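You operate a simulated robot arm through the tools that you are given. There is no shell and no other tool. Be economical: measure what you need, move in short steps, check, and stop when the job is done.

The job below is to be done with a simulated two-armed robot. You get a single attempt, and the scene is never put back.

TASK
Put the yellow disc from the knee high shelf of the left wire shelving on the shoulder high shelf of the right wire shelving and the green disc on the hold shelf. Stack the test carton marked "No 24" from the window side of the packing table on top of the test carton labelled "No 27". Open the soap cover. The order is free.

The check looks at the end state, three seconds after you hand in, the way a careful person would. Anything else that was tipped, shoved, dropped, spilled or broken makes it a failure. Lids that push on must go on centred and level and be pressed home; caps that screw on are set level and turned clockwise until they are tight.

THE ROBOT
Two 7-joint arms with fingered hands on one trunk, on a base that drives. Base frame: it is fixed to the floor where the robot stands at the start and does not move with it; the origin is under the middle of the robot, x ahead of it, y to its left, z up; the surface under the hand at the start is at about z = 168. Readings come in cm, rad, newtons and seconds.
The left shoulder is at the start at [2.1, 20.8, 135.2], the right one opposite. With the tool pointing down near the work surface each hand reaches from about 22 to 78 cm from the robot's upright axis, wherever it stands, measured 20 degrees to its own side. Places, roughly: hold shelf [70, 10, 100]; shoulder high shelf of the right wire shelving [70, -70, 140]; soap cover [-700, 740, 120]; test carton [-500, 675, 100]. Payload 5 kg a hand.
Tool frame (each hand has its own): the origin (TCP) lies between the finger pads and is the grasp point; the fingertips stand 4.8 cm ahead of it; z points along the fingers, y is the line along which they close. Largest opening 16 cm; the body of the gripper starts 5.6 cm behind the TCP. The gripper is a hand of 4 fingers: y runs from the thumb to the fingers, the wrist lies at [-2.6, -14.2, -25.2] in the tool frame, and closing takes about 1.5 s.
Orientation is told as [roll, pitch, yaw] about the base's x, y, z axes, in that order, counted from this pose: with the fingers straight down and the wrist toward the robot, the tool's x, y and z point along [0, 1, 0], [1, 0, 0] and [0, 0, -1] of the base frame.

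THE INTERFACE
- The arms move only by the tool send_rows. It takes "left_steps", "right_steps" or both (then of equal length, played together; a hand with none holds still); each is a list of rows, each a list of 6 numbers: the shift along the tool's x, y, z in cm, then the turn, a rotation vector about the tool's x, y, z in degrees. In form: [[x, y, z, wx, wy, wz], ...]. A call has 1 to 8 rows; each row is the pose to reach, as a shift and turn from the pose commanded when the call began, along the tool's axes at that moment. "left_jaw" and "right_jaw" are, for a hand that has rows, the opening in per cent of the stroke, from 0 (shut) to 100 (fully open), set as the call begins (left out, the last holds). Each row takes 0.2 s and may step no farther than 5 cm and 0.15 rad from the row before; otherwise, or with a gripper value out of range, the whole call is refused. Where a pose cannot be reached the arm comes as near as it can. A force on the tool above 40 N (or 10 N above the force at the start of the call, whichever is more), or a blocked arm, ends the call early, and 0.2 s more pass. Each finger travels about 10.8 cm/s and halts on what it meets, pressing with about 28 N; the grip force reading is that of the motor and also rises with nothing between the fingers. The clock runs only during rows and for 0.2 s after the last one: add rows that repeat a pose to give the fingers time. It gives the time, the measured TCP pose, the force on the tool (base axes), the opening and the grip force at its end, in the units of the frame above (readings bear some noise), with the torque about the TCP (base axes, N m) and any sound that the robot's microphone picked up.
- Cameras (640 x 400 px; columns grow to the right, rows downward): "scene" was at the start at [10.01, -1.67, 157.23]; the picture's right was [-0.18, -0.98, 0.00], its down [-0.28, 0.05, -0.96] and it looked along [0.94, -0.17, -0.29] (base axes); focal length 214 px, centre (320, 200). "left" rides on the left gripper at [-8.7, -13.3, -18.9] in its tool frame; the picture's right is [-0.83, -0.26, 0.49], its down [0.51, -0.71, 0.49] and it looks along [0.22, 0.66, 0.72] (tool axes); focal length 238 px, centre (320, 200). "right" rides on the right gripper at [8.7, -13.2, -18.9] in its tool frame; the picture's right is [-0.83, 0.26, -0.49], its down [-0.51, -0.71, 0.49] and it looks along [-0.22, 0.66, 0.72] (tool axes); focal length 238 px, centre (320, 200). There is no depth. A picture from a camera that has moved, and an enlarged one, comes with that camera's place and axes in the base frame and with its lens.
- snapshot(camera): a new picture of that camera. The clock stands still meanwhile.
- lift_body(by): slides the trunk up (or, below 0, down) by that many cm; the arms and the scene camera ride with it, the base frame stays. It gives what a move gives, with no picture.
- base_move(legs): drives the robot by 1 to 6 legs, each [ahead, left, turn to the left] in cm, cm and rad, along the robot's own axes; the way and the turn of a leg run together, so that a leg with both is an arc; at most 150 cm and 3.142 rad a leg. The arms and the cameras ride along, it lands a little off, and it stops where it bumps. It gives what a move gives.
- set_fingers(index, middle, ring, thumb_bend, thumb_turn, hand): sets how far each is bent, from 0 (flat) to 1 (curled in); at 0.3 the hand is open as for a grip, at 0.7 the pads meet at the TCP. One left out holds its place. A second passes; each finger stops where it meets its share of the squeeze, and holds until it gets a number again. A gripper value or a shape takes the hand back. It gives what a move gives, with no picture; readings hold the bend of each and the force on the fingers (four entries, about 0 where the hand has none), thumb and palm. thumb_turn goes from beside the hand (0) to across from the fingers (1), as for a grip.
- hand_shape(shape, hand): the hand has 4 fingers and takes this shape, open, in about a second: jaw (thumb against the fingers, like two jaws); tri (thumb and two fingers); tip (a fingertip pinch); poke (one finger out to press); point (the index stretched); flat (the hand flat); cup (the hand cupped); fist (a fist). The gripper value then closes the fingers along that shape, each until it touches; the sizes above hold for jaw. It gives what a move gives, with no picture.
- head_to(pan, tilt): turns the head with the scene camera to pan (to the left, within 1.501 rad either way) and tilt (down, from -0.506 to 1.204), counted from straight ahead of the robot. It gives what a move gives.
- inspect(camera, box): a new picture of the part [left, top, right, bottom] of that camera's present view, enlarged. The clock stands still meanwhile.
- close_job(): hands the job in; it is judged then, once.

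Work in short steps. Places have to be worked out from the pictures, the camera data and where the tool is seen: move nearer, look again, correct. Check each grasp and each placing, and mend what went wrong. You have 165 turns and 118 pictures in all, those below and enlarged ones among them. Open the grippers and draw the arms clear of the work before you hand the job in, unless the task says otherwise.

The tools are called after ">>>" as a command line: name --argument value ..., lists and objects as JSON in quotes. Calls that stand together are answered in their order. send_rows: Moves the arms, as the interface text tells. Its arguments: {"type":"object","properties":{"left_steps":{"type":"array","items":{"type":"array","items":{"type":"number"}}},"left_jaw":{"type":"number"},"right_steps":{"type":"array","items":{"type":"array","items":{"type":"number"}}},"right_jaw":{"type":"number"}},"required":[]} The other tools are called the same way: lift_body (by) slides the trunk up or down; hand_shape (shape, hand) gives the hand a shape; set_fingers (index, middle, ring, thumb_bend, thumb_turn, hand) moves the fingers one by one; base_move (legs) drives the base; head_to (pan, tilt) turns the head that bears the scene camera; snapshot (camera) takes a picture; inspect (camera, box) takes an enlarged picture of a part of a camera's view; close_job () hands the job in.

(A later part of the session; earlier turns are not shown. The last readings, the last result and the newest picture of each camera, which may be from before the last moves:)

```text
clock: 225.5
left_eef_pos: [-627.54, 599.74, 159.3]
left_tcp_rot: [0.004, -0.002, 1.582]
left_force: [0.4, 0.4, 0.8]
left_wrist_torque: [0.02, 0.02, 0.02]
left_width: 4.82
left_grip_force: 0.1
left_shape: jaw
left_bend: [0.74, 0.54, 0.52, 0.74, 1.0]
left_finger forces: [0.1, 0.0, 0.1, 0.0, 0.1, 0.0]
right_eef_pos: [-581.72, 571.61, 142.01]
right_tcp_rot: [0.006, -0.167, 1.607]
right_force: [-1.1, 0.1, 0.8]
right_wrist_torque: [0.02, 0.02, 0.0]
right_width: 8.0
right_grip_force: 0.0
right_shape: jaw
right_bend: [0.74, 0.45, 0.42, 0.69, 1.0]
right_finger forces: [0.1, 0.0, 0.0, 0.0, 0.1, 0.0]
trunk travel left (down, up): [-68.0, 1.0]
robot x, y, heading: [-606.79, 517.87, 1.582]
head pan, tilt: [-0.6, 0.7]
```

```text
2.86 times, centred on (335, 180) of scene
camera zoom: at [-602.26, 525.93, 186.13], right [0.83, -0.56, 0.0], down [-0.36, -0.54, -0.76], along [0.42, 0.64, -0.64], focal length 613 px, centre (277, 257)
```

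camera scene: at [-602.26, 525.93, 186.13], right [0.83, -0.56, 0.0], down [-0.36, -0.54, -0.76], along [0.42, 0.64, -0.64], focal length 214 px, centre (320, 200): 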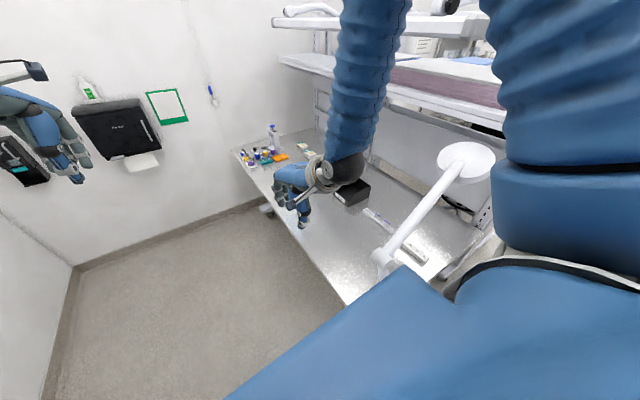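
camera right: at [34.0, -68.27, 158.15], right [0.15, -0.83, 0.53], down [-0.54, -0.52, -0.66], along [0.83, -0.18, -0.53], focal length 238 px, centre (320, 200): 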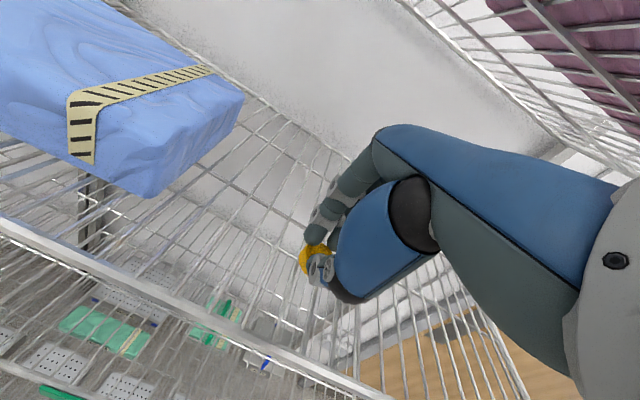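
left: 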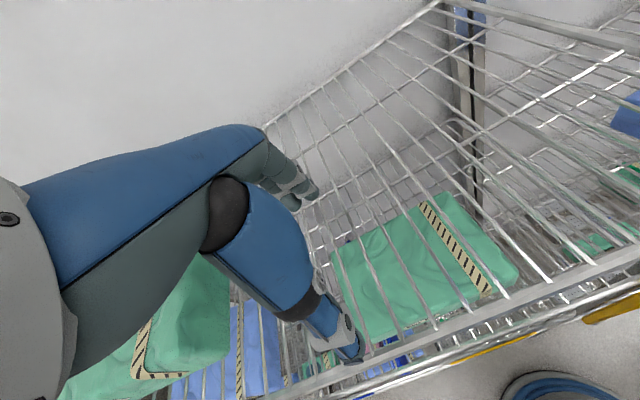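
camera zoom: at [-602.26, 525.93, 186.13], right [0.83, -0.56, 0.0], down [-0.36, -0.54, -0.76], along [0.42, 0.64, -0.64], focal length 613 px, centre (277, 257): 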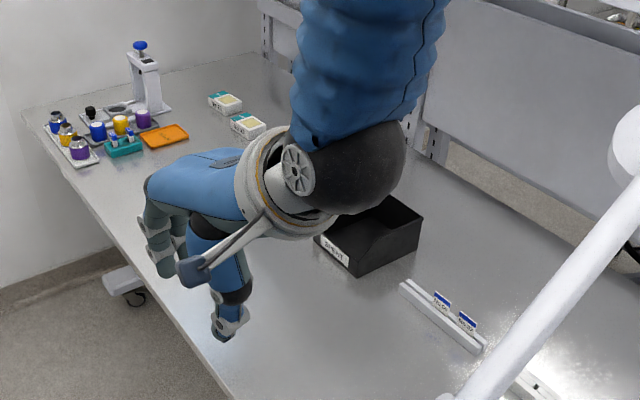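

Two small cartons stand near (−514,676) and (−513,692). I draw the left hand back, drive north into the wider area and turn to face the table.

>>> send_rows --left_steps '[[0, -4.5, 0, 0, 0, 0], [0, -9, 0, 0, 0, 0], [0, -13.5, 0, 0, 0, 0], [0, -18, 0, 0, 0, 0], [0, -22.5, 0, 0, 0, 0], [0, -27, 0, 0, 0, 0], [0, -31, 0, 0, 0, 0]]'

>>> base_move --legs '[[130, 0, 0], [0, 28, 0], [0, 0, -1.58], [0, 20, 0]]'

>>> head_to --pan 0.0 --tilt 0.6

>>> snapshot --camera "scene"

```text
clock: 227.1
left_eef_pos: [-627.16, 568.61, 159.22]
left_tcp_rot: [0.005, -0.004, 1.583]
left_force: [0.1, -1.9, -0.1]
left_wrist_torque: [0.11, 0.02, 0.02]
left_width: 4.79
left_grip_force: 0.0
left_shape: jaw
left_bend: [0.74, 0.54, 0.52, 0.74, 1.0]
left_finger forces: [0.1, 0.0, 0.1, 0.1, 0.0, 0.1]
right_eef_pos: [-581.75, 571.42, 142.11]
right_tcp_rot: [0.008, -0.168, 1.607]
right_force: [0.4, -1.2, 0.5]
right_wrist_torque: [0.11, 0.01, 0.02]
right_width: 8.0
right_grip_force: 0.0
right_shape: jaw
right_bend: [0.74, 0.45, 0.42, 0.69, 1.0]
right_finger forces: [0.0, 0.0, 0.0, 0.0, 0.0, 0.0]
trunk travel left (down, up): [-68.0, 1.0]
robot x, y, heading: [-606.76, 517.83, 1.58]
head pan, tilt: [-0.6, 0.7]
```

```text
clock: 240.2
left_eef_pos: [-584.78, 688.0, 159.28]
left_tcp_rot: [0.008, -0.001, -0.002]
left_force: [0.2, -0.8, 0.1]
left_wrist_torque: [0.13, 0.01, 0.05]
left_width: 4.81
left_grip_force: 0.1
left_shape: jaw
left_bend: [0.74, 0.54, 0.52, 0.74, 1.0]
left_finger forces: [0.0, 0.1, 0.0, 0.1, 0.1, 0.1]
right_eef_pos: [-582.62, 642.73, 142.05]
right_tcp_rot: [0.01, -0.166, 0.022]
right_force: [0.1, -0.6, 0.2]
right_wrist_torque: [0.16, -0.02, 0.04]
right_width: 8.0
right_grip_force: 0.2
right_shape: jaw
right_bend: [0.74, 0.45, 0.42, 0.69, 1.0]
right_finger forces: [0.0, 0.1, 0.1, 0.0, 0.1, 0.0]
trunk travel left (down, up): [-68.0, 1.0]
robot x, y, heading: [-636.19, 668.51, -0.002]
head pan, tilt: [-0.6, 0.7]
```

```text
clock: 241.2
left_eef_pos: [-584.8, 688.45, 159.24]
left_tcp_rot: [0.005, -0.001, -0.002]
left_force: [0.3, 0.0, -0.3]
left_wrist_torque: [0.03, 0.01, 0.03]
left_width: 4.82
left_grip_force: 0.1
left_shape: jaw
left_bend: [0.74, 0.54, 0.52, 0.74, 1.0]
left_finger forces: [0.0, 0.0, 0.0, 0.1, 0.0, 0.0]
right_eef_pos: [-582.62, 642.85, 142.04]
right_tcp_rot: [0.008, -0.165, 0.025]
right_force: [-0.1, -0.4, 0.2]
right_wrist_torque: [-0.01, 0.02, -0.02]
right_width: 8.02
right_grip_force: 0.1
right_shape: jaw
right_bend: [0.74, 0.45, 0.42, 0.69, 1.0]
right_finger forces: [0.1, 0.1, 0.0, 0.0, 0.1, 0.0]
trunk travel left (down, up): [-68.0, 1.0]
robot x, y, heading: [-635.89, 668.93, -0.0]
head pan, tilt: [0.0, 0.6]
```

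```text
38 pictures are left
camera scene: at [-626.37, 668.61, 187.0], right [0.0, -1.0, 0.0], down [-0.57, 0.0, -0.82], along [0.82, 0.0, -0.57], focal length 214 px, centre (320, 200)
```

scene: 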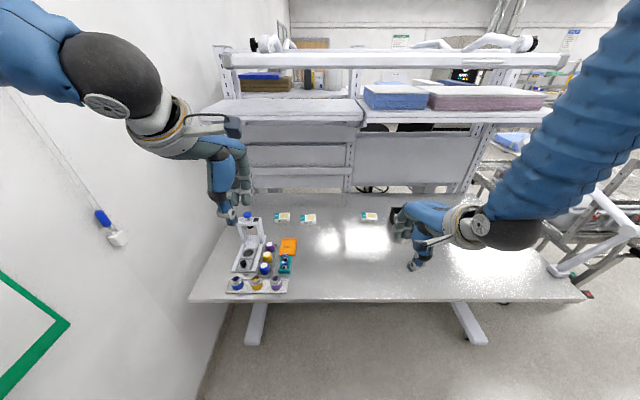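

Three cartons are visible now; I enlarge them to read the labels.

>>> inspect --camera "scene" --box '[262, 195, 392, 240]'

```text
4.92 times, centred on (327, 218) of scene
camera zoom: at [-626.37, 668.61, 187.0], right [0.0, -1.0, 0.0], down [-0.57, 0.0, -0.82], along [0.82, 0.0, -0.57], focal length 1056 px, centre (286, 114)
```

zoom: 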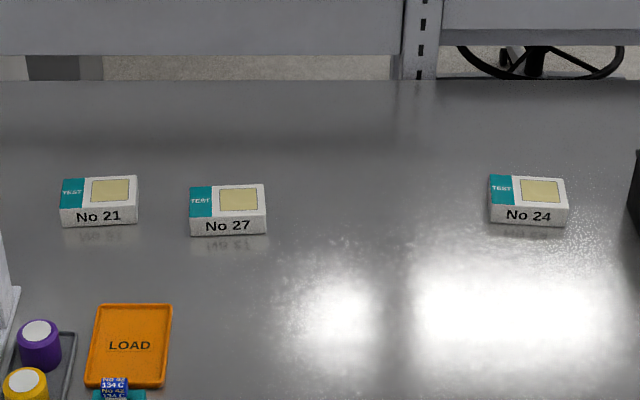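

Labels: No 21, No 27 (≈−517,676), No 24 (≈−514.5,635.5), top ≈ z 97, table ≈ 93. I raise the left hand out of the way while lowering the trunk, open the right jaw and drive closer.

>>> send_rows --left_steps '[[0, 0, -4, 0, 0, 0], [0, 0, -8, 0, 0, 0], [0, 0, -12, 0, 0, 0], [0, 0, -16, 0, 0, 0], [0, 0, -20, 0, 0, 0], [0, 0, -24, 0, 0, 0], [0, 0, -28, 0, 0, 0]]'

>>> lift_body --by -30

>>> base_move --legs '[[0, -7, 0], [34, 0, 0]]'

>>> send_rows --right_steps '[[0, 4.5, 0.9, 1.5, 0, 0], [0, 9, 1.8, 3, 0, 0], [0, 13.5, 2.6, 4.5, 0, 0], [0, 18, 3.4, 6, 0, 0], [0, 22.5, 4.2, 7.5, 0, 0], [0, 27, 5, 9, 0, 0], [0, 31, 5.5, 9, 0, 0], [0, 31, 5.5, 9, 0, 0]]' --right_jaw 75

>>> snapshot --camera "right"

```text
clock: 242.8
left_eef_pos: [-585.0, 688.14, 187.33]
left_tcp_rot: [0.006, -0.001, -0.001]
left_force: [0.5, -0.4, 0.2]
left_wrist_torque: [-0.03, -0.02, 0.03]
left_width: 4.8
left_grip_force: 0.0
left_shape: jaw
left_bend: [0.74, 0.54, 0.52, 0.74, 1.0]
left_finger forces: [0.0, 0.0, 0.0, 0.0, 0.1, 0.0]
right_eef_pos: [-582.82, 643.01, 142.01]
right_tcp_rot: [0.008, -0.165, 0.024]
right_force: [0.1, -0.2, -0.1]
right_wrist_torque: [0.01, -0.04, -0.02]
right_width: 8.01
right_grip_force: 0.0
right_shape: jaw
right_bend: [0.74, 0.45, 0.42, 0.69, 1.0]
right_finger forces: [0.0, 0.1, 0.0, 0.1, 0.1, 0.0]
trunk travel left (down, up): [-68.0, 1.0]
robot x, y, heading: [-636.52, 668.59, -0.001]
head pan, tilt: [0.0, 0.6]
```

```text
clock: 245.8
left_eef_pos: [-585.02, 688.25, 157.29]
left_tcp_rot: [0.005, -0.001, -0.003]
left_force: [0.9, 0.1, 0.8]
left_wrist_torque: [0.0, -0.06, 0.0]
left_width: 4.81
left_grip_force: 0.1
left_shape: jaw
left_bend: [0.74, 0.54, 0.52, 0.74, 1.0]
left_finger forces: [0.1, 0.0, 0.0, 0.0, 0.0, 0.1]
right_eef_pos: [-582.65, 643.01, 112.21]
right_tcp_rot: [0.009, -0.165, 0.023]
right_force: [-0.4, 1.1, -0.1]
right_wrist_torque: [-0.01, -0.04, -0.03]
right_width: 7.98
right_grip_force: 0.1
right_shape: jaw
right_bend: [0.74, 0.45, 0.42, 0.69, 1.0]
right_finger forces: [0.0, 0.0, 0.0, 0.1, 0.0, 0.0]
trunk travel left (down, up): [-38.0, 31.0]
robot x, y, heading: [-636.0, 668.28, 0.003]
head pan, tilt: [0.0, 0.6]
```

```text
clock: 248.7
left_eef_pos: [-550.96, 681.08, 157.32]
left_tcp_rot: [0.007, -0.002, -0.001]
left_force: [0.3, -1.0, -0.9]
left_wrist_torque: [0.01, 0.08, -0.02]
left_width: 4.83
left_grip_force: 0.1
left_shape: jaw
left_bend: [0.74, 0.54, 0.52, 0.74, 1.0]
left_finger forces: [0.0, 0.0, 0.0, 0.0, 0.0, 0.0]
right_eef_pos: [-548.69, 635.97, 112.09]
right_tcp_rot: [0.008, -0.165, 0.021]
right_force: [0.4, -0.3, -1.2]
right_wrist_torque: [-0.01, 0.0, 0.04]
right_width: 8.0
right_grip_force: 0.0
right_shape: jaw
right_bend: [0.74, 0.45, 0.42, 0.69, 1.0]
right_finger forces: [0.0, 0.0, 0.0, 0.0, 0.1, 0.2]
trunk travel left (down, up): [-38.0, 31.0]
robot x, y, heading: [-601.96, 661.68, -0.001]
head pan, tilt: [0.0, 0.6]
```

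```text
clock: 250.5
left_eef_pos: [-551.08, 681.13, 157.36]
left_tcp_rot: [0.006, -0.004, -0.002]
left_force: [-0.6, 0.2, 0.3]
left_wrist_torque: [0.02, -0.08, -0.01]
left_width: 4.79
left_grip_force: 0.1
left_shape: jaw
left_bend: [0.74, 0.54, 0.52, 0.74, 1.0]
left_finger forces: [0.1, 0.1, 0.0, 0.1, 0.1, 0.0]
right_eef_pos: [-517.36, 636.62, 111.73]
right_tcp_rot: [0.007, -0.008, 0.024]
right_force: [-0.1, 1.1, 0.7]
right_wrist_torque: [0.0, -0.04, -0.02]
right_width: 11.97
right_grip_force: 0.0
right_shape: jaw
right_bend: [0.26, 0.36, 0.33, 0.55, 0.99]
right_finger forces: [0.1, 0.0, 0.0, 0.0, 0.0, 0.0]
trunk travel left (down, up): [-38.0, 31.0]
robot x, y, heading: [-602.06, 661.71, 0.002]
head pan, tilt: [0.0, 0.6]
```

```text
36 pictures are left
camera right: at [-530.91, 644.9, 130.63], right [0.27, -0.83, 0.48], down [-0.69, -0.52, -0.5], along [0.67, -0.2, -0.72], focal length 238 px, centre (320, 200)
```

right: 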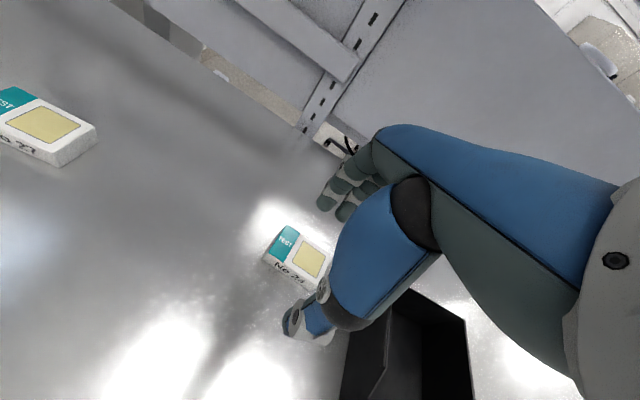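

No 24 is at ≈(−512,635). I move 5 cm forward and lower around it.

>>> send_rows --right_steps '[[0, 2.6, 2, 0, 0, 0], [0, 5.2, 4, 0, 0, 0], [0, 5.2, 7, 0, 0, 0], [0, 5.2, 9, 0, 0, 0]]'

>>> snapshot --camera "right"

```text
clock: 251.5
left_eef_pos: [-550.88, 681.08, 157.19]
left_tcp_rot: [0.005, -0.002, -0.001]
left_force: [0.7, -0.2, -1.1]
left_wrist_torque: [-0.01, 0.05, -0.01]
left_width: 4.82
left_grip_force: 0.0
left_shape: jaw
left_bend: [0.74, 0.54, 0.52, 0.74, 1.0]
left_finger forces: [0.0, 0.0, 0.0, 0.1, 0.1, 0.1]
right_eef_pos: [-511.83, 636.87, 102.76]
right_tcp_rot: [0.008, -0.01, 0.023]
right_force: [0.9, -0.7, 0.6]
right_wrist_torque: [-0.03, 0.11, 0.02]
right_width: 11.95
right_grip_force: 0.0
right_shape: jaw
right_bend: [0.26, 0.36, 0.33, 0.55, 0.99]
right_finger forces: [0.0, 0.0, 0.1, 0.0, 0.0, 0.0]
trunk travel left (down, up): [-38.0, 31.0]
robot x, y, heading: [-602.35, 661.51, -0.002]
head pan, tilt: [0.0, 0.6]
```

```text
35 pictures are left
camera right: at [-525.46, 645.0, 121.62], right [0.27, -0.83, 0.48], down [-0.69, -0.52, -0.5], along [0.67, -0.2, -0.72], focal length 238 px, centre (320, 200)
```

right: 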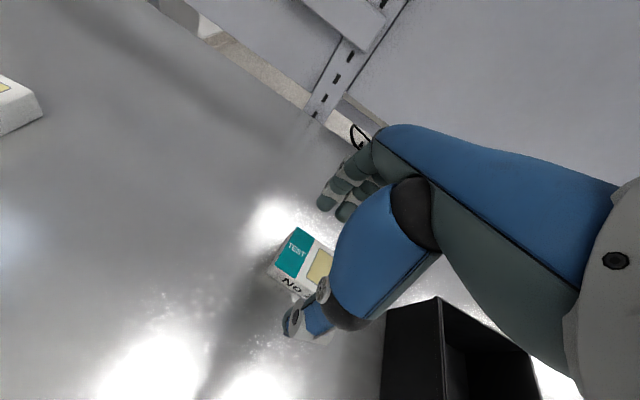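

Carton spans x −514.4…−508.7, centre y≈635. I shift 1 cm right, lower 2.3 cm, and close.

>>> send_rows --right_steps '[[-0.5, 0.2, 1, 0, 0, 0], [-1, 0.2, 1.8, 0, 0, 0], [-1, 0.2, 2.3, 0, 0, 0]]'

>>> send_rows --right_steps '[[0, 0, 0, 0, 0, 0], [0, 0, 0, 0, 0, 0], [0, 0, 0, 0, 0, 0], [0, 0, 0, 0, 0, 0], [0, 0, 0, 0, 0, 0], [0, 0, 0, 0, 0, 0], [0, 0, 0, 0, 0, 0]]' --right_jaw 15

>>> inspect --camera "right" --box '[220, 140, 420, 340]'

```text
clock: 252.3
left_eef_pos: [-551.08, 681.16, 157.3]
left_tcp_rot: [0.006, -0.001, -0.003]
left_force: [-0.4, -0.2, 0.1]
left_wrist_torque: [0.0, -0.03, 0.03]
left_width: 4.81
left_grip_force: 0.0
left_shape: jaw
left_bend: [0.74, 0.54, 0.52, 0.74, 1.0]
left_finger forces: [0.1, 0.0, 0.0, 0.1, 0.1, 0.1]
right_eef_pos: [-511.74, 635.88, 100.57]
right_tcp_rot: [0.006, -0.009, 0.025]
right_force: [0.0, 0.9, 0.0]
right_wrist_torque: [-0.02, 0.0, 0.01]
right_width: 11.99
right_grip_force: 0.0
right_shape: jaw
right_bend: [0.26, 0.36, 0.33, 0.55, 0.99]
right_finger forces: [0.0, 0.0, 0.0, 0.1, 0.1, 0.1]
trunk travel left (down, up): [-38.0, 31.0]
robot x, y, heading: [-601.99, 661.31, -0.002]
head pan, tilt: [0.0, 0.6]
```

```text
clock: 253.9
left_eef_pos: [-551.03, 681.13, 157.21]
left_tcp_rot: [0.005, -0.001, -0.003]
left_force: [0.2, 0.4, 1.1]
left_wrist_torque: [0.02, -0.03, 0.02]
left_width: 4.82
left_grip_force: 0.2
left_shape: jaw
left_bend: [0.74, 0.54, 0.52, 0.74, 1.0]
left_finger forces: [0.0, 0.0, 0.0, 0.1, 0.0, 0.0]
right_eef_pos: [-511.77, 635.93, 100.5]
right_tcp_rot: [0.011, -0.009, 0.025]
right_force: [-0.5, -0.1, 0.4]
right_wrist_torque: [-0.01, 0.02, 0.01]
right_width: 2.44
right_grip_force: 0.1
right_shape: jaw
right_bend: [0.73, 0.61, 0.6, 0.74, 1.0]
right_finger forces: [0.0, 0.0, 0.1, 0.0, 0.0, 0.1]
trunk travel left (down, up): [-38.0, 31.0]
robot x, y, heading: [-602.45, 661.68, -0.002]
head pan, tilt: [0.0, 0.6]
```

```text
2.00 times, centred on (320, 240) of right
camera zoom: at [-525.32, 644.08, 119.34], right [0.27, -0.83, 0.48], down [-0.69, -0.52, -0.5], along [0.67, -0.2, -0.72], focal length 477 px, centre (320, 120)
```

zoom: 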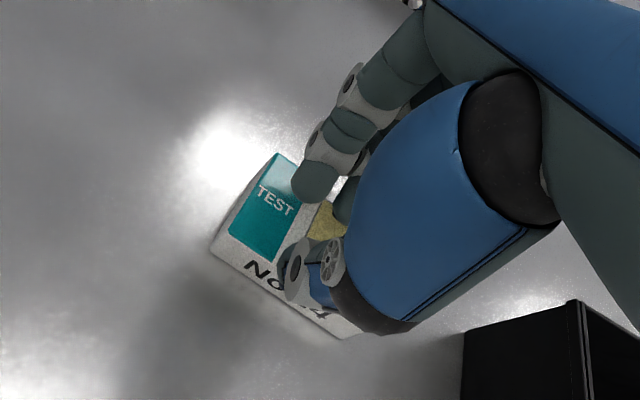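

Closed above the carton — it sits lower than I assumed. I reopen, shift 1 cm forward and lower until light contact.

>>> send_rows --right_steps '[[0, 0, -0.5, 0, 0, 0], [0, 0, -0.5, 0, 0, 0], [0, 0.5, -0.5, 0, 0, 0], [0, 1, -0.5, 0, 0, 0], [0, 1, 0.5, 0, 0, 0], [0, 1, 1.3, 0, 0, 0], [0, 1, 1.8, 0, 0, 0], [0, 1, 2.2, 0, 0, 0]]' --right_jaw 70

>>> inspect --camera "right" --box '[220, 140, 420, 340]'

```text
clock: 255.7
left_eef_pos: [-550.93, 681.19, 157.28]
left_tcp_rot: [0.005, -0.003, -0.002]
left_force: [0.3, 0.5, 0.2]
left_wrist_torque: [-0.01, 0.05, 0.01]
left_width: 4.81
left_grip_force: 0.0
left_shape: jaw
left_bend: [0.74, 0.54, 0.52, 0.74, 1.0]
left_finger forces: [0.0, 0.0, 0.0, 0.1, 0.0, 0.0]
right_eef_pos: [-510.82, 636.0, 98.25]
right_tcp_rot: [0.009, -0.008, 0.024]
right_force: [-0.1, 0.0, 0.4]
right_wrist_torque: [-0.01, 0.0, 0.01]
right_width: 11.14
right_grip_force: 0.0
right_shape: jaw
right_bend: [0.27, 0.37, 0.35, 0.59, 0.99]
right_finger forces: [0.0, 0.0, 0.0, 0.1, 0.0, 0.0]
trunk travel left (down, up): [-38.0, 31.0]
robot x, y, heading: [-602.29, 661.57, -0.006]
head pan, tilt: [0.0, 0.6]
```

```text
2.00 times, centred on (320, 240) of right
camera zoom: at [-524.26, 644.14, 117.14], right [0.27, -0.83, 0.48], down [-0.69, -0.52, -0.5], along [0.67, -0.2, -0.72], focal length 477 px, centre (320, 120)
```

zoom: 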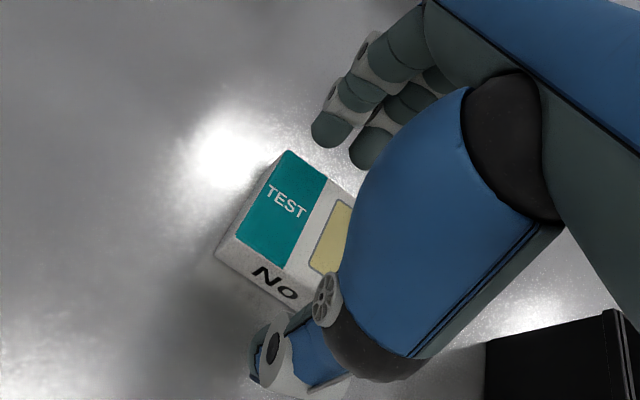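

It looks straddled; I go down in small steps until contact.

>>> send_rows --right_steps '[[0, 0, 0.5, 0, 0, 0], [0, 0, 1, 0, 0, 0], [0, 0, 1.5, 0, 0, 0], [0, 0, 2, 0, 0, 0], [0, 0, 2.5, 0, 0, 0], [0, 0, 3, 0, 0, 0]]'

>>> inspect --camera "right" --box '[220, 140, 420, 340]'

```text
clock: 257.1
left_eef_pos: [-551.14, 681.25, 157.3]
left_tcp_rot: [0.004, -0.003, -0.002]
left_force: [0.1, -0.5, -0.2]
left_wrist_torque: [0.01, 0.01, -0.01]
left_width: 4.79
left_grip_force: 0.1
left_shape: jaw
left_bend: [0.74, 0.54, 0.52, 0.74, 1.0]
left_finger forces: [0.0, 0.0, 0.0, 0.0, 0.0, 0.0]
right_eef_pos: [-510.52, 636.09, 95.95]
right_tcp_rot: [0.008, -0.017, 0.022]
right_force: [3.2, -1.0, 29.7]
right_wrist_torque: [0.1, 2.18, 0.01]
right_width: 11.13
right_grip_force: 0.0
right_shape: jaw
right_bend: [0.27, 0.37, 0.35, 0.59, 1.0]
right_finger forces: [0.0, 0.0, 0.0, 0.0, 29.3, 0.1]
trunk travel left (down, up): [-38.0, 31.0]
robot x, y, heading: [-601.92, 661.75, -0.002]
head pan, tilt: [0.0, 0.6]
```

```text
2.00 times, centred on (320, 240) of right
camera zoom: at [-524.24, 644.25, 114.68], right [0.27, -0.83, 0.48], down [-0.69, -0.52, -0.51], along [0.67, -0.2, -0.71], focal length 477 px, centre (320, 120)
```

zoom: 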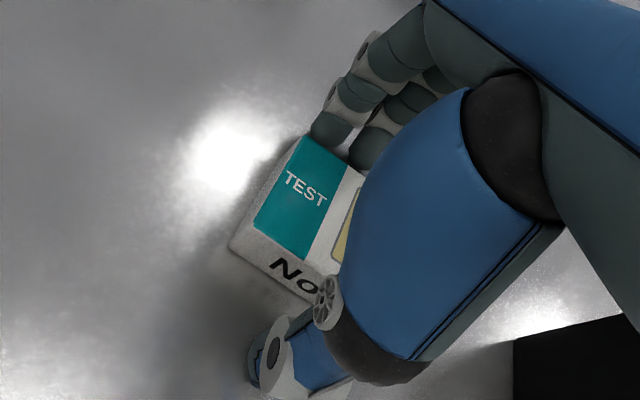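

Thumb touched the table; fingers are close to the far edge. I lift slightly, shift forward 1.2 cm, and close.

>>> send_rows --right_steps '[[0, 0, -0.8, 0, 0, 0], [0, 0.6, -0.8, 0, 0, 0], [0, 1.3, -0.8, 0, 0, 0], [0, 1.3, -0.4, 0, 0, 0]]'

>>> send_rows --right_steps '[[0, 0, 0, 0, 0, 0], [0, 0, 0, 0, 0, 0], [0, 0, 0, 0, 0, 0], [0, 0, 0, 0, 0, 0], [0, 0, 0, 0, 0, 0], [0, 0, 0, 0, 0, 0], [0, 0, 0, 0, 0, 0]]' --right_jaw 15

>>> inspect --camera "right" --box '[220, 140, 420, 340]'

```text
clock: 258.1
left_eef_pos: [-551.27, 681.24, 157.38]
left_tcp_rot: [0.005, -0.003, -0.002]
left_force: [-0.2, -0.5, -1.3]
left_wrist_torque: [0.02, -0.04, -0.01]
left_width: 4.8
left_grip_force: 0.0
left_shape: jaw
left_bend: [0.74, 0.54, 0.52, 0.74, 1.0]
left_finger forces: [0.1, 0.0, 0.0, 0.1, 0.0, 0.1]
right_eef_pos: [-509.45, 635.86, 95.97]
right_tcp_rot: [0.006, -0.01, 0.025]
right_force: [-0.9, -0.3, 11.8]
right_wrist_torque: [-0.01, 0.61, 0.01]
right_width: 11.12
right_grip_force: 0.0
right_shape: jaw
right_bend: [0.27, 0.38, 0.35, 0.59, 0.99]
right_finger forces: [0.1, 2.2, 0.0, 0.0, 9.9, 0.1]
trunk travel left (down, up): [-38.0, 31.0]
robot x, y, heading: [-602.14, 661.51, -0.006]
head pan, tilt: [0.0, 0.6]
```

```text
clock: 259.7
left_eef_pos: [-551.32, 681.24, 157.28]
left_tcp_rot: [0.007, -0.004, -0.002]
left_force: [0.9, 0.4, -0.8]
left_wrist_torque: [0.01, 0.02, 0.01]
left_width: 4.81
left_grip_force: 0.0
left_shape: jaw
left_bend: [0.74, 0.54, 0.52, 0.74, 1.0]
left_finger forces: [0.1, 0.0, 0.0, 0.0, 0.1, 0.0]
right_eef_pos: [-509.49, 635.86, 96.05]
right_tcp_rot: [0.007, -0.013, 0.023]
right_force: [-5.8, 0.3, 22.8]
right_wrist_torque: [0.24, 0.48, -0.05]
right_width: 7.08
right_grip_force: 28.2
right_shape: jaw
right_bend: [0.73, 0.47, 0.54, 0.67, 1.0]
right_finger forces: [26.4, 0.0, 0.0, 0.0, 34.8, 0.0]
trunk travel left (down, up): [-38.0, 31.0]
robot x, y, heading: [-602.42, 661.81, -0.0]
head pan, tilt: [0.0, 0.6]
```

```text
2.00 times, centred on (320, 240) of right
camera zoom: at [-523.13, 644.2, 114.82], right [0.27, -0.83, 0.48], down [-0.69, -0.52, -0.5], along [0.67, -0.2, -0.72], focal length 477 px, centre (320, 120)
```

zoom: 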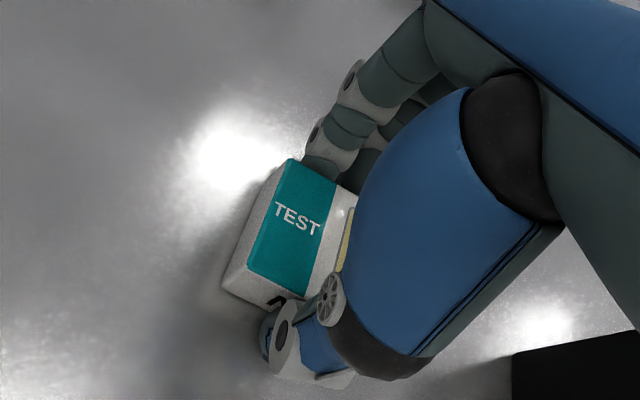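

Width 7.1 with index and thumb loaded: carton gripped. I lift 4 cm and check.

>>> send_rows --right_steps '[[0, 0, -1, 0, 0, 0], [0, 0, -2.5, 0, 0, 0], [0, 0, -4, 0, 0, 0], [0, 0, -4, 0, 0, 0]]'

>>> snapshot --camera "right"

```text
clock: 260.7
left_eef_pos: [-550.98, 681.1, 157.31]
left_tcp_rot: [0.006, -0.003, 0.0]
left_force: [1.0, -0.9, 0.1]
left_wrist_torque: [0.01, 0.06, 0.01]
left_width: 4.84
left_grip_force: 0.1
left_shape: jaw
left_bend: [0.74, 0.54, 0.52, 0.74, 1.0]
left_finger forces: [0.1, 0.0, 0.1, 0.0, 0.0, 0.0]
right_eef_pos: [-509.45, 635.92, 99.58]
right_tcp_rot: [0.009, -0.008, 0.024]
right_force: [-0.3, -0.2, -1.5]
right_wrist_torque: [0.07, -0.01, 0.02]
right_width: 6.75
right_grip_force: 27.8
right_shape: jaw
right_bend: [0.72, 0.47, 0.54, 0.67, 1.0]
right_finger forces: [23.0, 0.0, 1.8, 0.0, 24.6, 0.1]
trunk travel left (down, up): [-38.0, 31.0]
robot x, y, heading: [-602.38, 661.69, -0.007]
head pan, tilt: [0.0, 0.6]
```

```text
30 pictures are left
camera right: at [-522.95, 644.16, 118.48], right [0.28, -0.83, 0.48], down [-0.69, -0.52, -0.5], along [0.67, -0.2, -0.72], focal length 238 px, centre (320, 200)
```

right: 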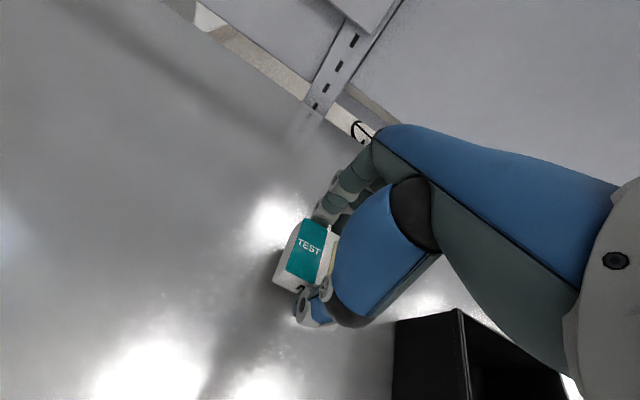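

Carton No 24 is held. I raise it 8 cm, then shift left partly with the base, partly with the arm, over No 27.

>>> send_rows --right_steps '[[0, 0, -3, 0, 0, 0], [0, 0, -6, 0, 0, 0], [0, 0, -8, 0, 0, 0]]'

>>> base_move --legs '[[0, 22, 0]]'

>>> send_rows --right_steps '[[3.5, 0, 0, 0, 0, 0], [7, 0, 0, 0, 0, 0], [10.5, 0, 0, 0, 0, 0], [12, 0, 0, 0, 0, 0]]'

>>> snapshot --camera "right"

```text
clock: 261.5
left_eef_pos: [-551.08, 681.15, 157.25]
left_tcp_rot: [0.004, -0.002, -0.001]
left_force: [-0.5, 0.5, 0.3]
left_wrist_torque: [-0.02, -0.01, -0.05]
left_width: 4.8
left_grip_force: 0.2
left_shape: jaw
left_bend: [0.74, 0.54, 0.52, 0.74, 1.0]
left_finger forces: [0.0, 0.1, 0.0, 0.0, 0.0, 0.0]
right_eef_pos: [-509.52, 635.99, 107.81]
right_tcp_rot: [0.007, -0.009, 0.025]
right_force: [-0.7, 0.3, -2.5]
right_wrist_torque: [0.03, -0.05, 0.01]
right_width: 6.77
right_grip_force: 28.2
right_shape: jaw
right_bend: [0.72, 0.47, 0.54, 0.67, 1.0]
right_finger forces: [22.9, 0.1, 1.8, 0.0, 24.6, 0.1]
trunk travel left (down, up): [-38.0, 31.0]
robot x, y, heading: [-602.37, 661.44, -0.002]
head pan, tilt: [0.0, 0.6]
```

```text
clock: 263.2
left_eef_pos: [-550.86, 702.65, 157.25]
left_tcp_rot: [0.008, -0.002, -0.004]
left_force: [0.1, 0.3, 0.6]
left_wrist_torque: [0.0, 0.03, -0.02]
left_width: 4.81
left_grip_force: 0.1
left_shape: jaw
left_bend: [0.74, 0.54, 0.52, 0.74, 1.0]
left_finger forces: [0.0, 0.0, 0.0, 0.1, 0.0, 0.0]
right_eef_pos: [-509.4, 657.66, 107.64]
right_tcp_rot: [0.011, -0.01, 0.021]
right_force: [0.1, 0.0, -1.9]
right_wrist_torque: [0.04, -0.05, 0.02]
right_width: 6.75
right_grip_force: 28.0
right_shape: jaw
right_bend: [0.72, 0.47, 0.54, 0.67, 1.0]
right_finger forces: [23.0, 0.1, 1.6, 0.0, 24.4, 0.0]
trunk travel left (down, up): [-38.0, 31.0]
robot x, y, heading: [-602.08, 683.56, -0.001]
head pan, tilt: [0.0, 0.6]
```

```text
clock: 264.2
left_eef_pos: [-550.99, 702.66, 157.28]
left_tcp_rot: [0.009, -0.003, -0.003]
left_force: [0.5, 0.4, 0.7]
left_wrist_torque: [0.0, 0.01, 0.0]
left_width: 4.81
left_grip_force: 0.0
left_shape: jaw
left_bend: [0.74, 0.54, 0.52, 0.74, 1.0]
left_finger forces: [0.0, 0.1, 0.1, 0.0, 0.0, 0.0]
right_eef_pos: [-509.66, 669.58, 107.66]
right_tcp_rot: [0.01, -0.008, 0.022]
right_force: [0.4, -0.4, -2.4]
right_wrist_torque: [0.09, -0.01, 0.05]
right_width: 6.76
right_grip_force: 28.3
right_shape: jaw
right_bend: [0.72, 0.47, 0.54, 0.68, 1.0]
right_finger forces: [22.9, 0.1, 1.7, 0.1, 24.3, 0.0]
trunk travel left (down, up): [-38.0, 31.0]
robot x, y, heading: [-601.85, 683.46, -0.004]
head pan, tilt: [0.0, 0.6]
```

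```text
29 pictures are left
camera right: at [-523.21, 677.74, 126.64], right [0.27, -0.83, 0.48], down [-0.69, -0.52, -0.5], along [0.67, -0.2, -0.72], focal length 238 px, centre (320, 200)
```

right: 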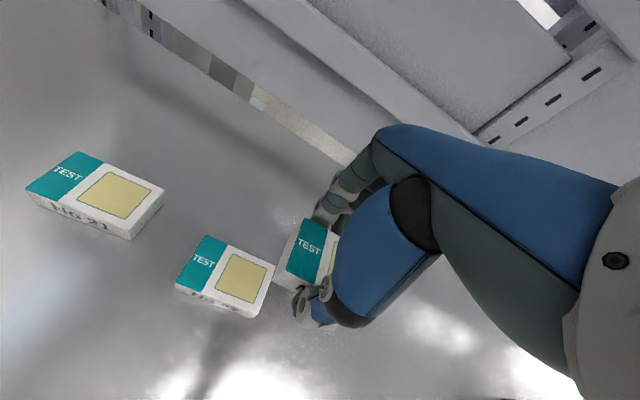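

No 27's top centre is ≈(−512.2,676.3); the held carton's centre is ≈(−510,667.4). I shift left 8.9 and back 2.2, then lower near the stack height and check.

>>> send_rows --right_steps '[[3, -0.8, 0, 0, 0, 0], [6, -1.6, 0, 0, 0, 0], [8.9, -2.2, 0, 0, 0, 0], [8.9, -2.2, 3, 0, 0, 0], [8.9, -2.2, 5.5, 0, 0, 0]]'

>>> snapshot --camera "right"

>>> inspect --camera "scene" --box '[200, 160, 460, 330]'

```text
clock: 265.4
left_eef_pos: [-550.78, 702.68, 157.2]
left_tcp_rot: [0.008, -0.001, -0.003]
left_force: [-0.2, 0.5, 0.1]
left_wrist_torque: [0.03, -0.01, -0.01]
left_width: 4.82
left_grip_force: 0.0
left_shape: jaw
left_bend: [0.74, 0.54, 0.52, 0.74, 1.0]
left_finger forces: [0.0, 0.0, 0.1, 0.0, 0.0, 0.0]
right_eef_pos: [-512.02, 678.76, 102.26]
right_tcp_rot: [0.014, -0.009, 0.027]
right_force: [0.1, -0.1, -1.7]
right_wrist_torque: [0.0, 0.09, -0.01]
right_width: 6.77
right_grip_force: 27.6
right_shape: jaw
right_bend: [0.72, 0.47, 0.54, 0.68, 1.0]
right_finger forces: [22.9, 0.0, 1.6, 0.0, 24.3, 0.0]
trunk travel left (down, up): [-38.0, 31.0]
robot x, y, heading: [-601.79, 683.88, -0.002]
head pan, tilt: [0.0, 0.6]
```

```text
28 pictures are left
camera right: at [-525.56, 686.79, 121.2], right [0.27, -0.83, 0.48], down [-0.69, -0.52, -0.5], along [0.67, -0.19, -0.72], focal length 238 px, centre (320, 200)
```

right: 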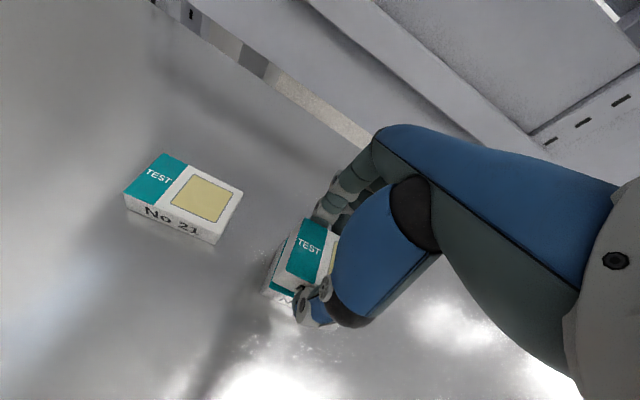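

```text
2.35 times, centred on (330, 245) of scene
camera zoom: at [-592.31, 683.15, 156.99], right [0.0, -1.0, 0.0], down [-0.57, 0.0, -0.82], along [0.82, 0.0, -0.57], focal length 505 px, centre (296, 94)
```

zoom: 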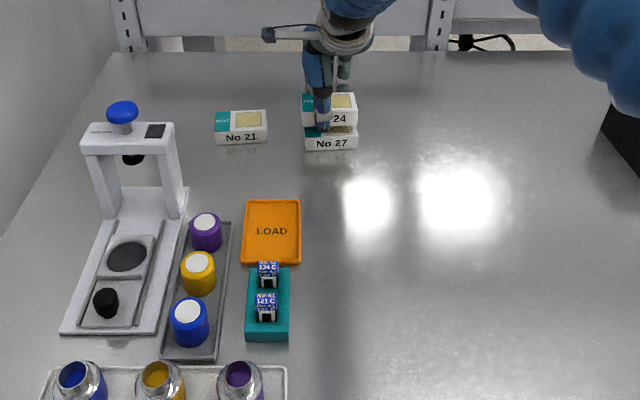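

No 24 hangs right above No 27, laterally aligned. I lower to contact in small steps.

>>> send_rows --right_steps '[[0, 0, 0.4, 0, 0, 0], [0, 0, 0.8, 0, 0, 0], [0, 0, 1.2, 0, 0, 0], [0, 0, 1.6, 0, 0, 0]]'

>>> inspect --camera "scene" --box '[290, 180, 390, 230]'

```text
clock: 266.4
left_eef_pos: [-550.85, 702.57, 157.29]
left_tcp_rot: [0.008, -0.001, -0.002]
left_force: [-0.2, 0.3, -0.3]
left_wrist_torque: [-0.03, 0.03, 0.0]
left_width: 4.82
left_grip_force: 0.0
left_shape: jaw
left_bend: [0.74, 0.54, 0.52, 0.74, 1.0]
left_finger forces: [0.0, 0.0, 0.1, 0.0, 0.1, 0.0]
right_eef_pos: [-512.05, 678.5, 100.81]
right_tcp_rot: [0.011, -0.008, 0.024]
right_force: [-0.3, 0.6, -1.8]
right_wrist_torque: [0.03, 0.0, -0.01]
right_width: 6.77
right_grip_force: 27.8
right_shape: jaw
right_bend: [0.72, 0.47, 0.54, 0.68, 1.0]
right_finger forces: [22.9, 0.1, 1.6, 0.0, 24.3, 0.0]
trunk travel left (down, up): [-38.0, 31.0]
robot x, y, heading: [-602.05, 683.88, -0.004]
head pan, tilt: [0.0, 0.6]
```

```text
6.40 times, centred on (340, 205) of scene
camera zoom: at [-592.32, 683.15, 156.99], right [0.0, -1.0, 0.0], down [-0.57, 0.0, -0.82], along [0.82, 0.0, -0.57], focal length 1373 px, centre (192, 168)
```

zoom: 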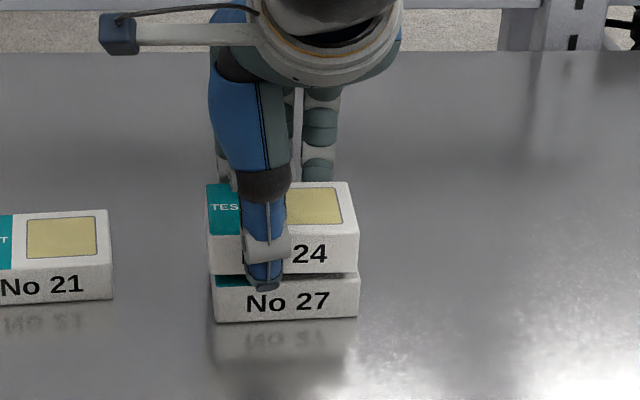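

Almost touching and well aligned. I lower the last bit to contact.

>>> send_rows --right_steps '[[0, 0, 0.2, 0, 0, 0], [0, 0, 0.4, 0, 0, 0], [0, 0, 0.6, 0, 0, 0]]'

```text
clock: 267.2
left_eef_pos: [-550.95, 702.72, 157.28]
left_tcp_rot: [0.009, -0.002, -0.004]
left_force: [0.2, 0.9, -1.0]
left_wrist_torque: [-0.01, -0.02, 0.0]
left_width: 4.84
left_grip_force: 0.1
left_shape: jaw
left_bend: [0.74, 0.54, 0.52, 0.74, 1.0]
left_finger forces: [0.0, 0.1, 0.1, 0.0, 0.0, 0.0]
right_eef_pos: [-511.98, 678.58, 100.07]
right_tcp_rot: [0.012, -0.008, 0.022]
right_force: [-0.6, 0.5, -2.8]
right_wrist_torque: [0.08, -0.02, 0.02]
right_width: 6.76
right_grip_force: 28.0
right_shape: jaw
right_bend: [0.72, 0.47, 0.54, 0.68, 1.0]
right_finger forces: [22.9, 0.1, 1.6, 0.1, 24.3, 0.1]
trunk travel left (down, up): [-38.0, 31.0]
robot x, y, heading: [-602.23, 683.69, -0.002]
head pan, tilt: [0.0, 0.6]
```

>>> send_rows --right_steps '[[0, 0, 0.2, 0, 0, 0], [0, 0, 0.4, 0, 0, 0], [0, 0, 0.6, 0, 0, 0]]'

>>> inspect --camera "scene" --box '[290, 180, 390, 230]'

```text
clock: 268.0
left_eef_pos: [-550.83, 702.66, 157.41]
left_tcp_rot: [0.011, -0.001, -0.004]
left_force: [0.2, 0.7, 1.1]
left_wrist_torque: [0.01, -0.02, -0.02]
left_width: 4.79
left_grip_force: 0.0
left_shape: jaw
left_bend: [0.74, 0.54, 0.52, 0.74, 1.0]
left_finger forces: [0.0, 0.0, 0.1, 0.0, 0.1, 0.0]
right_eef_pos: [-511.83, 678.64, 99.77]
right_tcp_rot: [0.01, -0.011, 0.022]
right_force: [-3.1, 0.0, 9.9]
right_wrist_torque: [0.07, -0.1, 0.02]
right_width: 6.78
right_grip_force: 28.2
right_shape: jaw
right_bend: [0.72, 0.47, 0.54, 0.67, 1.0]
right_finger forces: [22.8, 0.1, 1.4, 0.1, 27.9, 0.0]
trunk travel left (down, up): [-38.0, 31.0]
robot x, y, heading: [-602.22, 683.67, -0.007]
head pan, tilt: [0.0, 0.6]
```

```text
6.40 times, centred on (340, 205) of scene
camera zoom: at [-592.36, 683.15, 157.0], right [0.0, -1.0, 0.0], down [-0.57, 0.0, -0.82], along [0.82, 0.0, -0.57], focal length 1373 px, centre (192, 168)
```

zoom: 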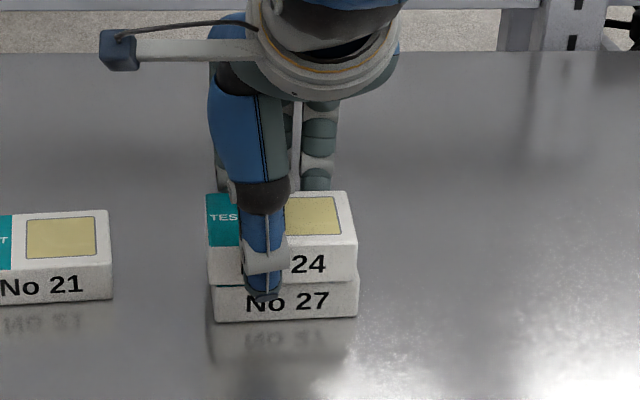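

Seated on No 27 (10 N). I open the hand in place and then lift straight up.

>>> send_rows --right_steps '[[0, 0, 0, 0, 0, 0], [0, 0, 0, 0, 0, 0], [0, 0, 0, 0, 0, 0], [0, 0, 0, 0, 0, 0], [0, 0, 0, 0, 0, 0]]' --right_jaw 75

>>> send_rows --right_steps '[[0, 0, -1.5, 0, 0, 0], [0, 0, -4, 0, 0, 0], [0, 0, -8, 0, 0, 0], [0, 0, -12, 0, 0, 0], [0, 0, -15, 0, 0, 0]]'

>>> inspect --camera "scene" --box '[250, 170, 410, 250]'

```text
clock: 269.2
left_eef_pos: [-550.98, 702.67, 157.36]
left_tcp_rot: [0.009, -0.003, -0.004]
left_force: [-0.1, -0.1, 0.7]
left_wrist_torque: [0.01, 0.03, 0.02]
left_width: 4.81
left_grip_force: 0.1
left_shape: jaw
left_bend: [0.74, 0.54, 0.52, 0.74, 1.0]
left_finger forces: [0.0, 0.0, 0.1, 0.1, 0.0, 0.0]
right_eef_pos: [-511.95, 678.65, 99.51]
right_tcp_rot: [0.01, -0.008, 0.023]
right_force: [-0.3, 0.1, 0.5]
right_wrist_torque: [0.0, 0.03, 0.02]
right_width: 11.96
right_grip_force: 0.1
right_shape: jaw
right_bend: [0.26, 0.36, 0.33, 0.55, 0.99]
right_finger forces: [0.1, 0.0, 0.0, 0.0, 0.0, 0.0]
trunk travel left (down, up): [-38.0, 31.0]
robot x, y, heading: [-602.11, 683.14, -0.006]
head pan, tilt: [0.0, 0.6]
```

```text
clock: 270.4
left_eef_pos: [-550.9, 702.58, 157.33]
left_tcp_rot: [0.009, -0.003, -0.005]
left_force: [-0.5, -0.2, 1.4]
left_wrist_torque: [-0.01, -0.01, 0.02]
left_width: 4.81
left_grip_force: 0.0
left_shape: jaw
left_bend: [0.74, 0.54, 0.52, 0.74, 1.0]
left_finger forces: [0.0, 0.0, 0.0, 0.1, 0.0, 0.1]
right_eef_pos: [-512.25, 678.38, 114.31]
right_tcp_rot: [0.01, -0.006, 0.023]
right_force: [-0.7, -0.4, -1.3]
right_wrist_torque: [0.05, -0.08, -0.01]
right_width: 11.95
right_grip_force: 0.0
right_shape: jaw
right_bend: [0.26, 0.36, 0.33, 0.55, 0.99]
right_finger forces: [0.0, 0.0, 0.0, 0.1, 0.1, 0.0]
trunk travel left (down, up): [-38.0, 31.0]
robot x, y, heading: [-602.14, 683.88, -0.003]
head pan, tilt: [0.0, 0.6]
```

```text
4.00 times, centred on (330, 210) of scene
camera zoom: at [-592.33, 683.15, 156.99], right [0.0, -1.0, 0.0], down [-0.57, 0.0, -0.82], along [0.82, 0.0, -0.57], focal length 858 px, centre (280, 160)
```

zoom: 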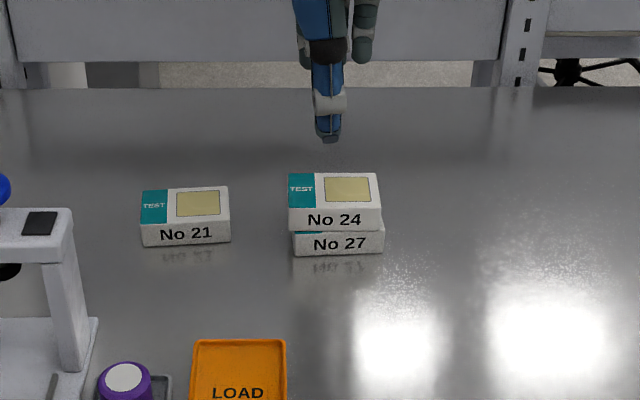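

The stack is good. I retract the right arm, back away, and turn to face the soap dispenser wall.

>>> send_rows --right_steps '[[0, -4, -3, 0, 0, 0], [0, -8, -6, 0, 0, 0], [0, -12, -9, 0, 0, 0], [0, -16, -12, 0, 0, 0], [0, -20.5, -12, 0, 0, 0], [0, -25, -12, 0, 0, 0], [0, -29, -12, 0, 0, 0], [0, -32, -12, 0, 0, 0]]'

>>> base_move --legs '[[-55, 0, 0], [0, -50, 0], [0, 0, 1.57]]'

>>> head_to --pan 0.3 --tilt 0.35

>>> snapshot --camera "scene"

```text
clock: 272.2
left_eef_pos: [-550.87, 702.75, 157.41]
left_tcp_rot: [0.01, 0.0, -0.003]
left_force: [-0.4, 0.0, -0.1]
left_wrist_torque: [0.0, -0.01, -0.02]
left_width: 4.81
left_grip_force: 0.0
left_shape: jaw
left_bend: [0.74, 0.54, 0.52, 0.74, 1.0]
left_finger forces: [0.0, 0.1, 0.0, 0.0, 0.1, 0.0]
right_eef_pos: [-543.87, 677.53, 126.33]
right_tcp_rot: [0.012, -0.006, 0.023]
right_force: [0.8, -0.3, -0.6]
right_wrist_torque: [-0.04, -0.01, -0.01]
right_width: 12.02
right_grip_force: 0.1
right_shape: jaw
right_bend: [0.26, 0.36, 0.33, 0.55, 0.99]
right_finger forces: [0.0, 0.0, 0.1, 0.0, 0.0, 0.0]
right hand out of reach, approached as far as the arm can: row 8
trunk travel left (down, up): [-38.0, 31.0]
robot x, y, heading: [-602.05, 683.74, -0.009]
head pan, tilt: [0.0, 0.6]
```

```text
clock: 281.7
left_eef_pos: [-676.86, 684.87, 157.23]
left_tcp_rot: [0.005, -0.001, 1.576]
left_force: [-0.8, -0.5, 0.2]
left_wrist_torque: [0.01, -0.02, -0.02]
left_width: 4.8
left_grip_force: 0.1
left_shape: jaw
left_bend: [0.74, 0.54, 0.52, 0.74, 1.0]
left_finger forces: [0.0, 0.0, 0.0, 0.0, 0.1, 0.0]
right_eef_pos: [-651.49, 692.1, 126.38]
right_tcp_rot: [0.007, -0.006, 1.6]
right_force: [-0.1, -0.6, -0.1]
right_wrist_torque: [-0.03, -0.02, -0.01]
right_width: 12.0
right_grip_force: 0.0
right_shape: jaw
right_bend: [0.26, 0.36, 0.33, 0.55, 0.99]
right_finger forces: [0.0, 0.0, 0.1, 0.1, 0.0, 0.0]
trunk travel left (down, up): [-38.0, 31.0]
robot x, y, heading: [-656.77, 634.0, 1.579]
head pan, tilt: [0.0, 0.6]
```

```text
clock: 282.5
left_eef_pos: [-676.8, 684.76, 157.39]
left_tcp_rot: [0.006, -0.002, 1.574]
left_force: [1.0, -0.4, -0.5]
left_wrist_torque: [-0.01, 0.02, -0.01]
left_width: 4.81
left_grip_force: 0.1
left_shape: jaw
left_bend: [0.74, 0.54, 0.52, 0.74, 1.0]
left_finger forces: [0.0, 0.0, 0.1, 0.0, 0.1, 0.0]
right_eef_pos: [-651.52, 692.07, 126.36]
right_tcp_rot: [0.007, -0.009, 1.604]
right_force: [0.0, -0.5, -0.7]
right_wrist_torque: [0.01, 0.06, 0.0]
right_width: 11.98
right_grip_force: 0.1
right_shape: jaw
right_bend: [0.26, 0.36, 0.33, 0.55, 0.99]
right_finger forces: [0.0, 0.0, 0.1, 0.0, 0.0, 0.0]
trunk travel left (down, up): [-38.0, 31.0]
robot x, y, heading: [-656.61, 634.29, 1.573]
head pan, tilt: [0.3, 0.351]
```

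```text
23 pictures are left
camera scene: at [-659.91, 643.84, 159.27], right [0.95, 0.3, 0.0], down [0.1, -0.33, -0.94], along [-0.28, 0.9, -0.34], focal length 214 px, centre (320, 200)
```

scene: 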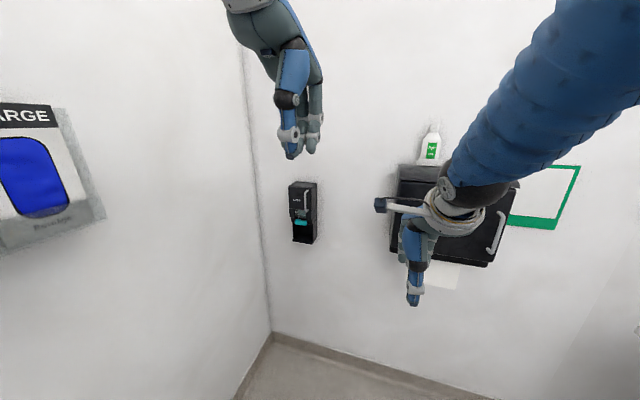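

I enlarge the soap dispenser.

>>> inspect --camera "scene" --box '[260, 165, 350, 255]'

```text
4.44 times, centred on (305, 210) of scene
camera zoom: at [-659.91, 643.84, 159.27], right [0.95, 0.3, 0.0], down [0.1, -0.33, -0.94], along [-0.28, 0.9, -0.34], focal length 953 px, centre (387, 156)
```

zoom: 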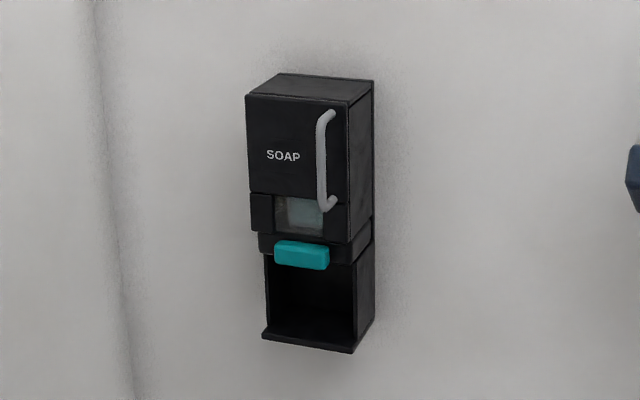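

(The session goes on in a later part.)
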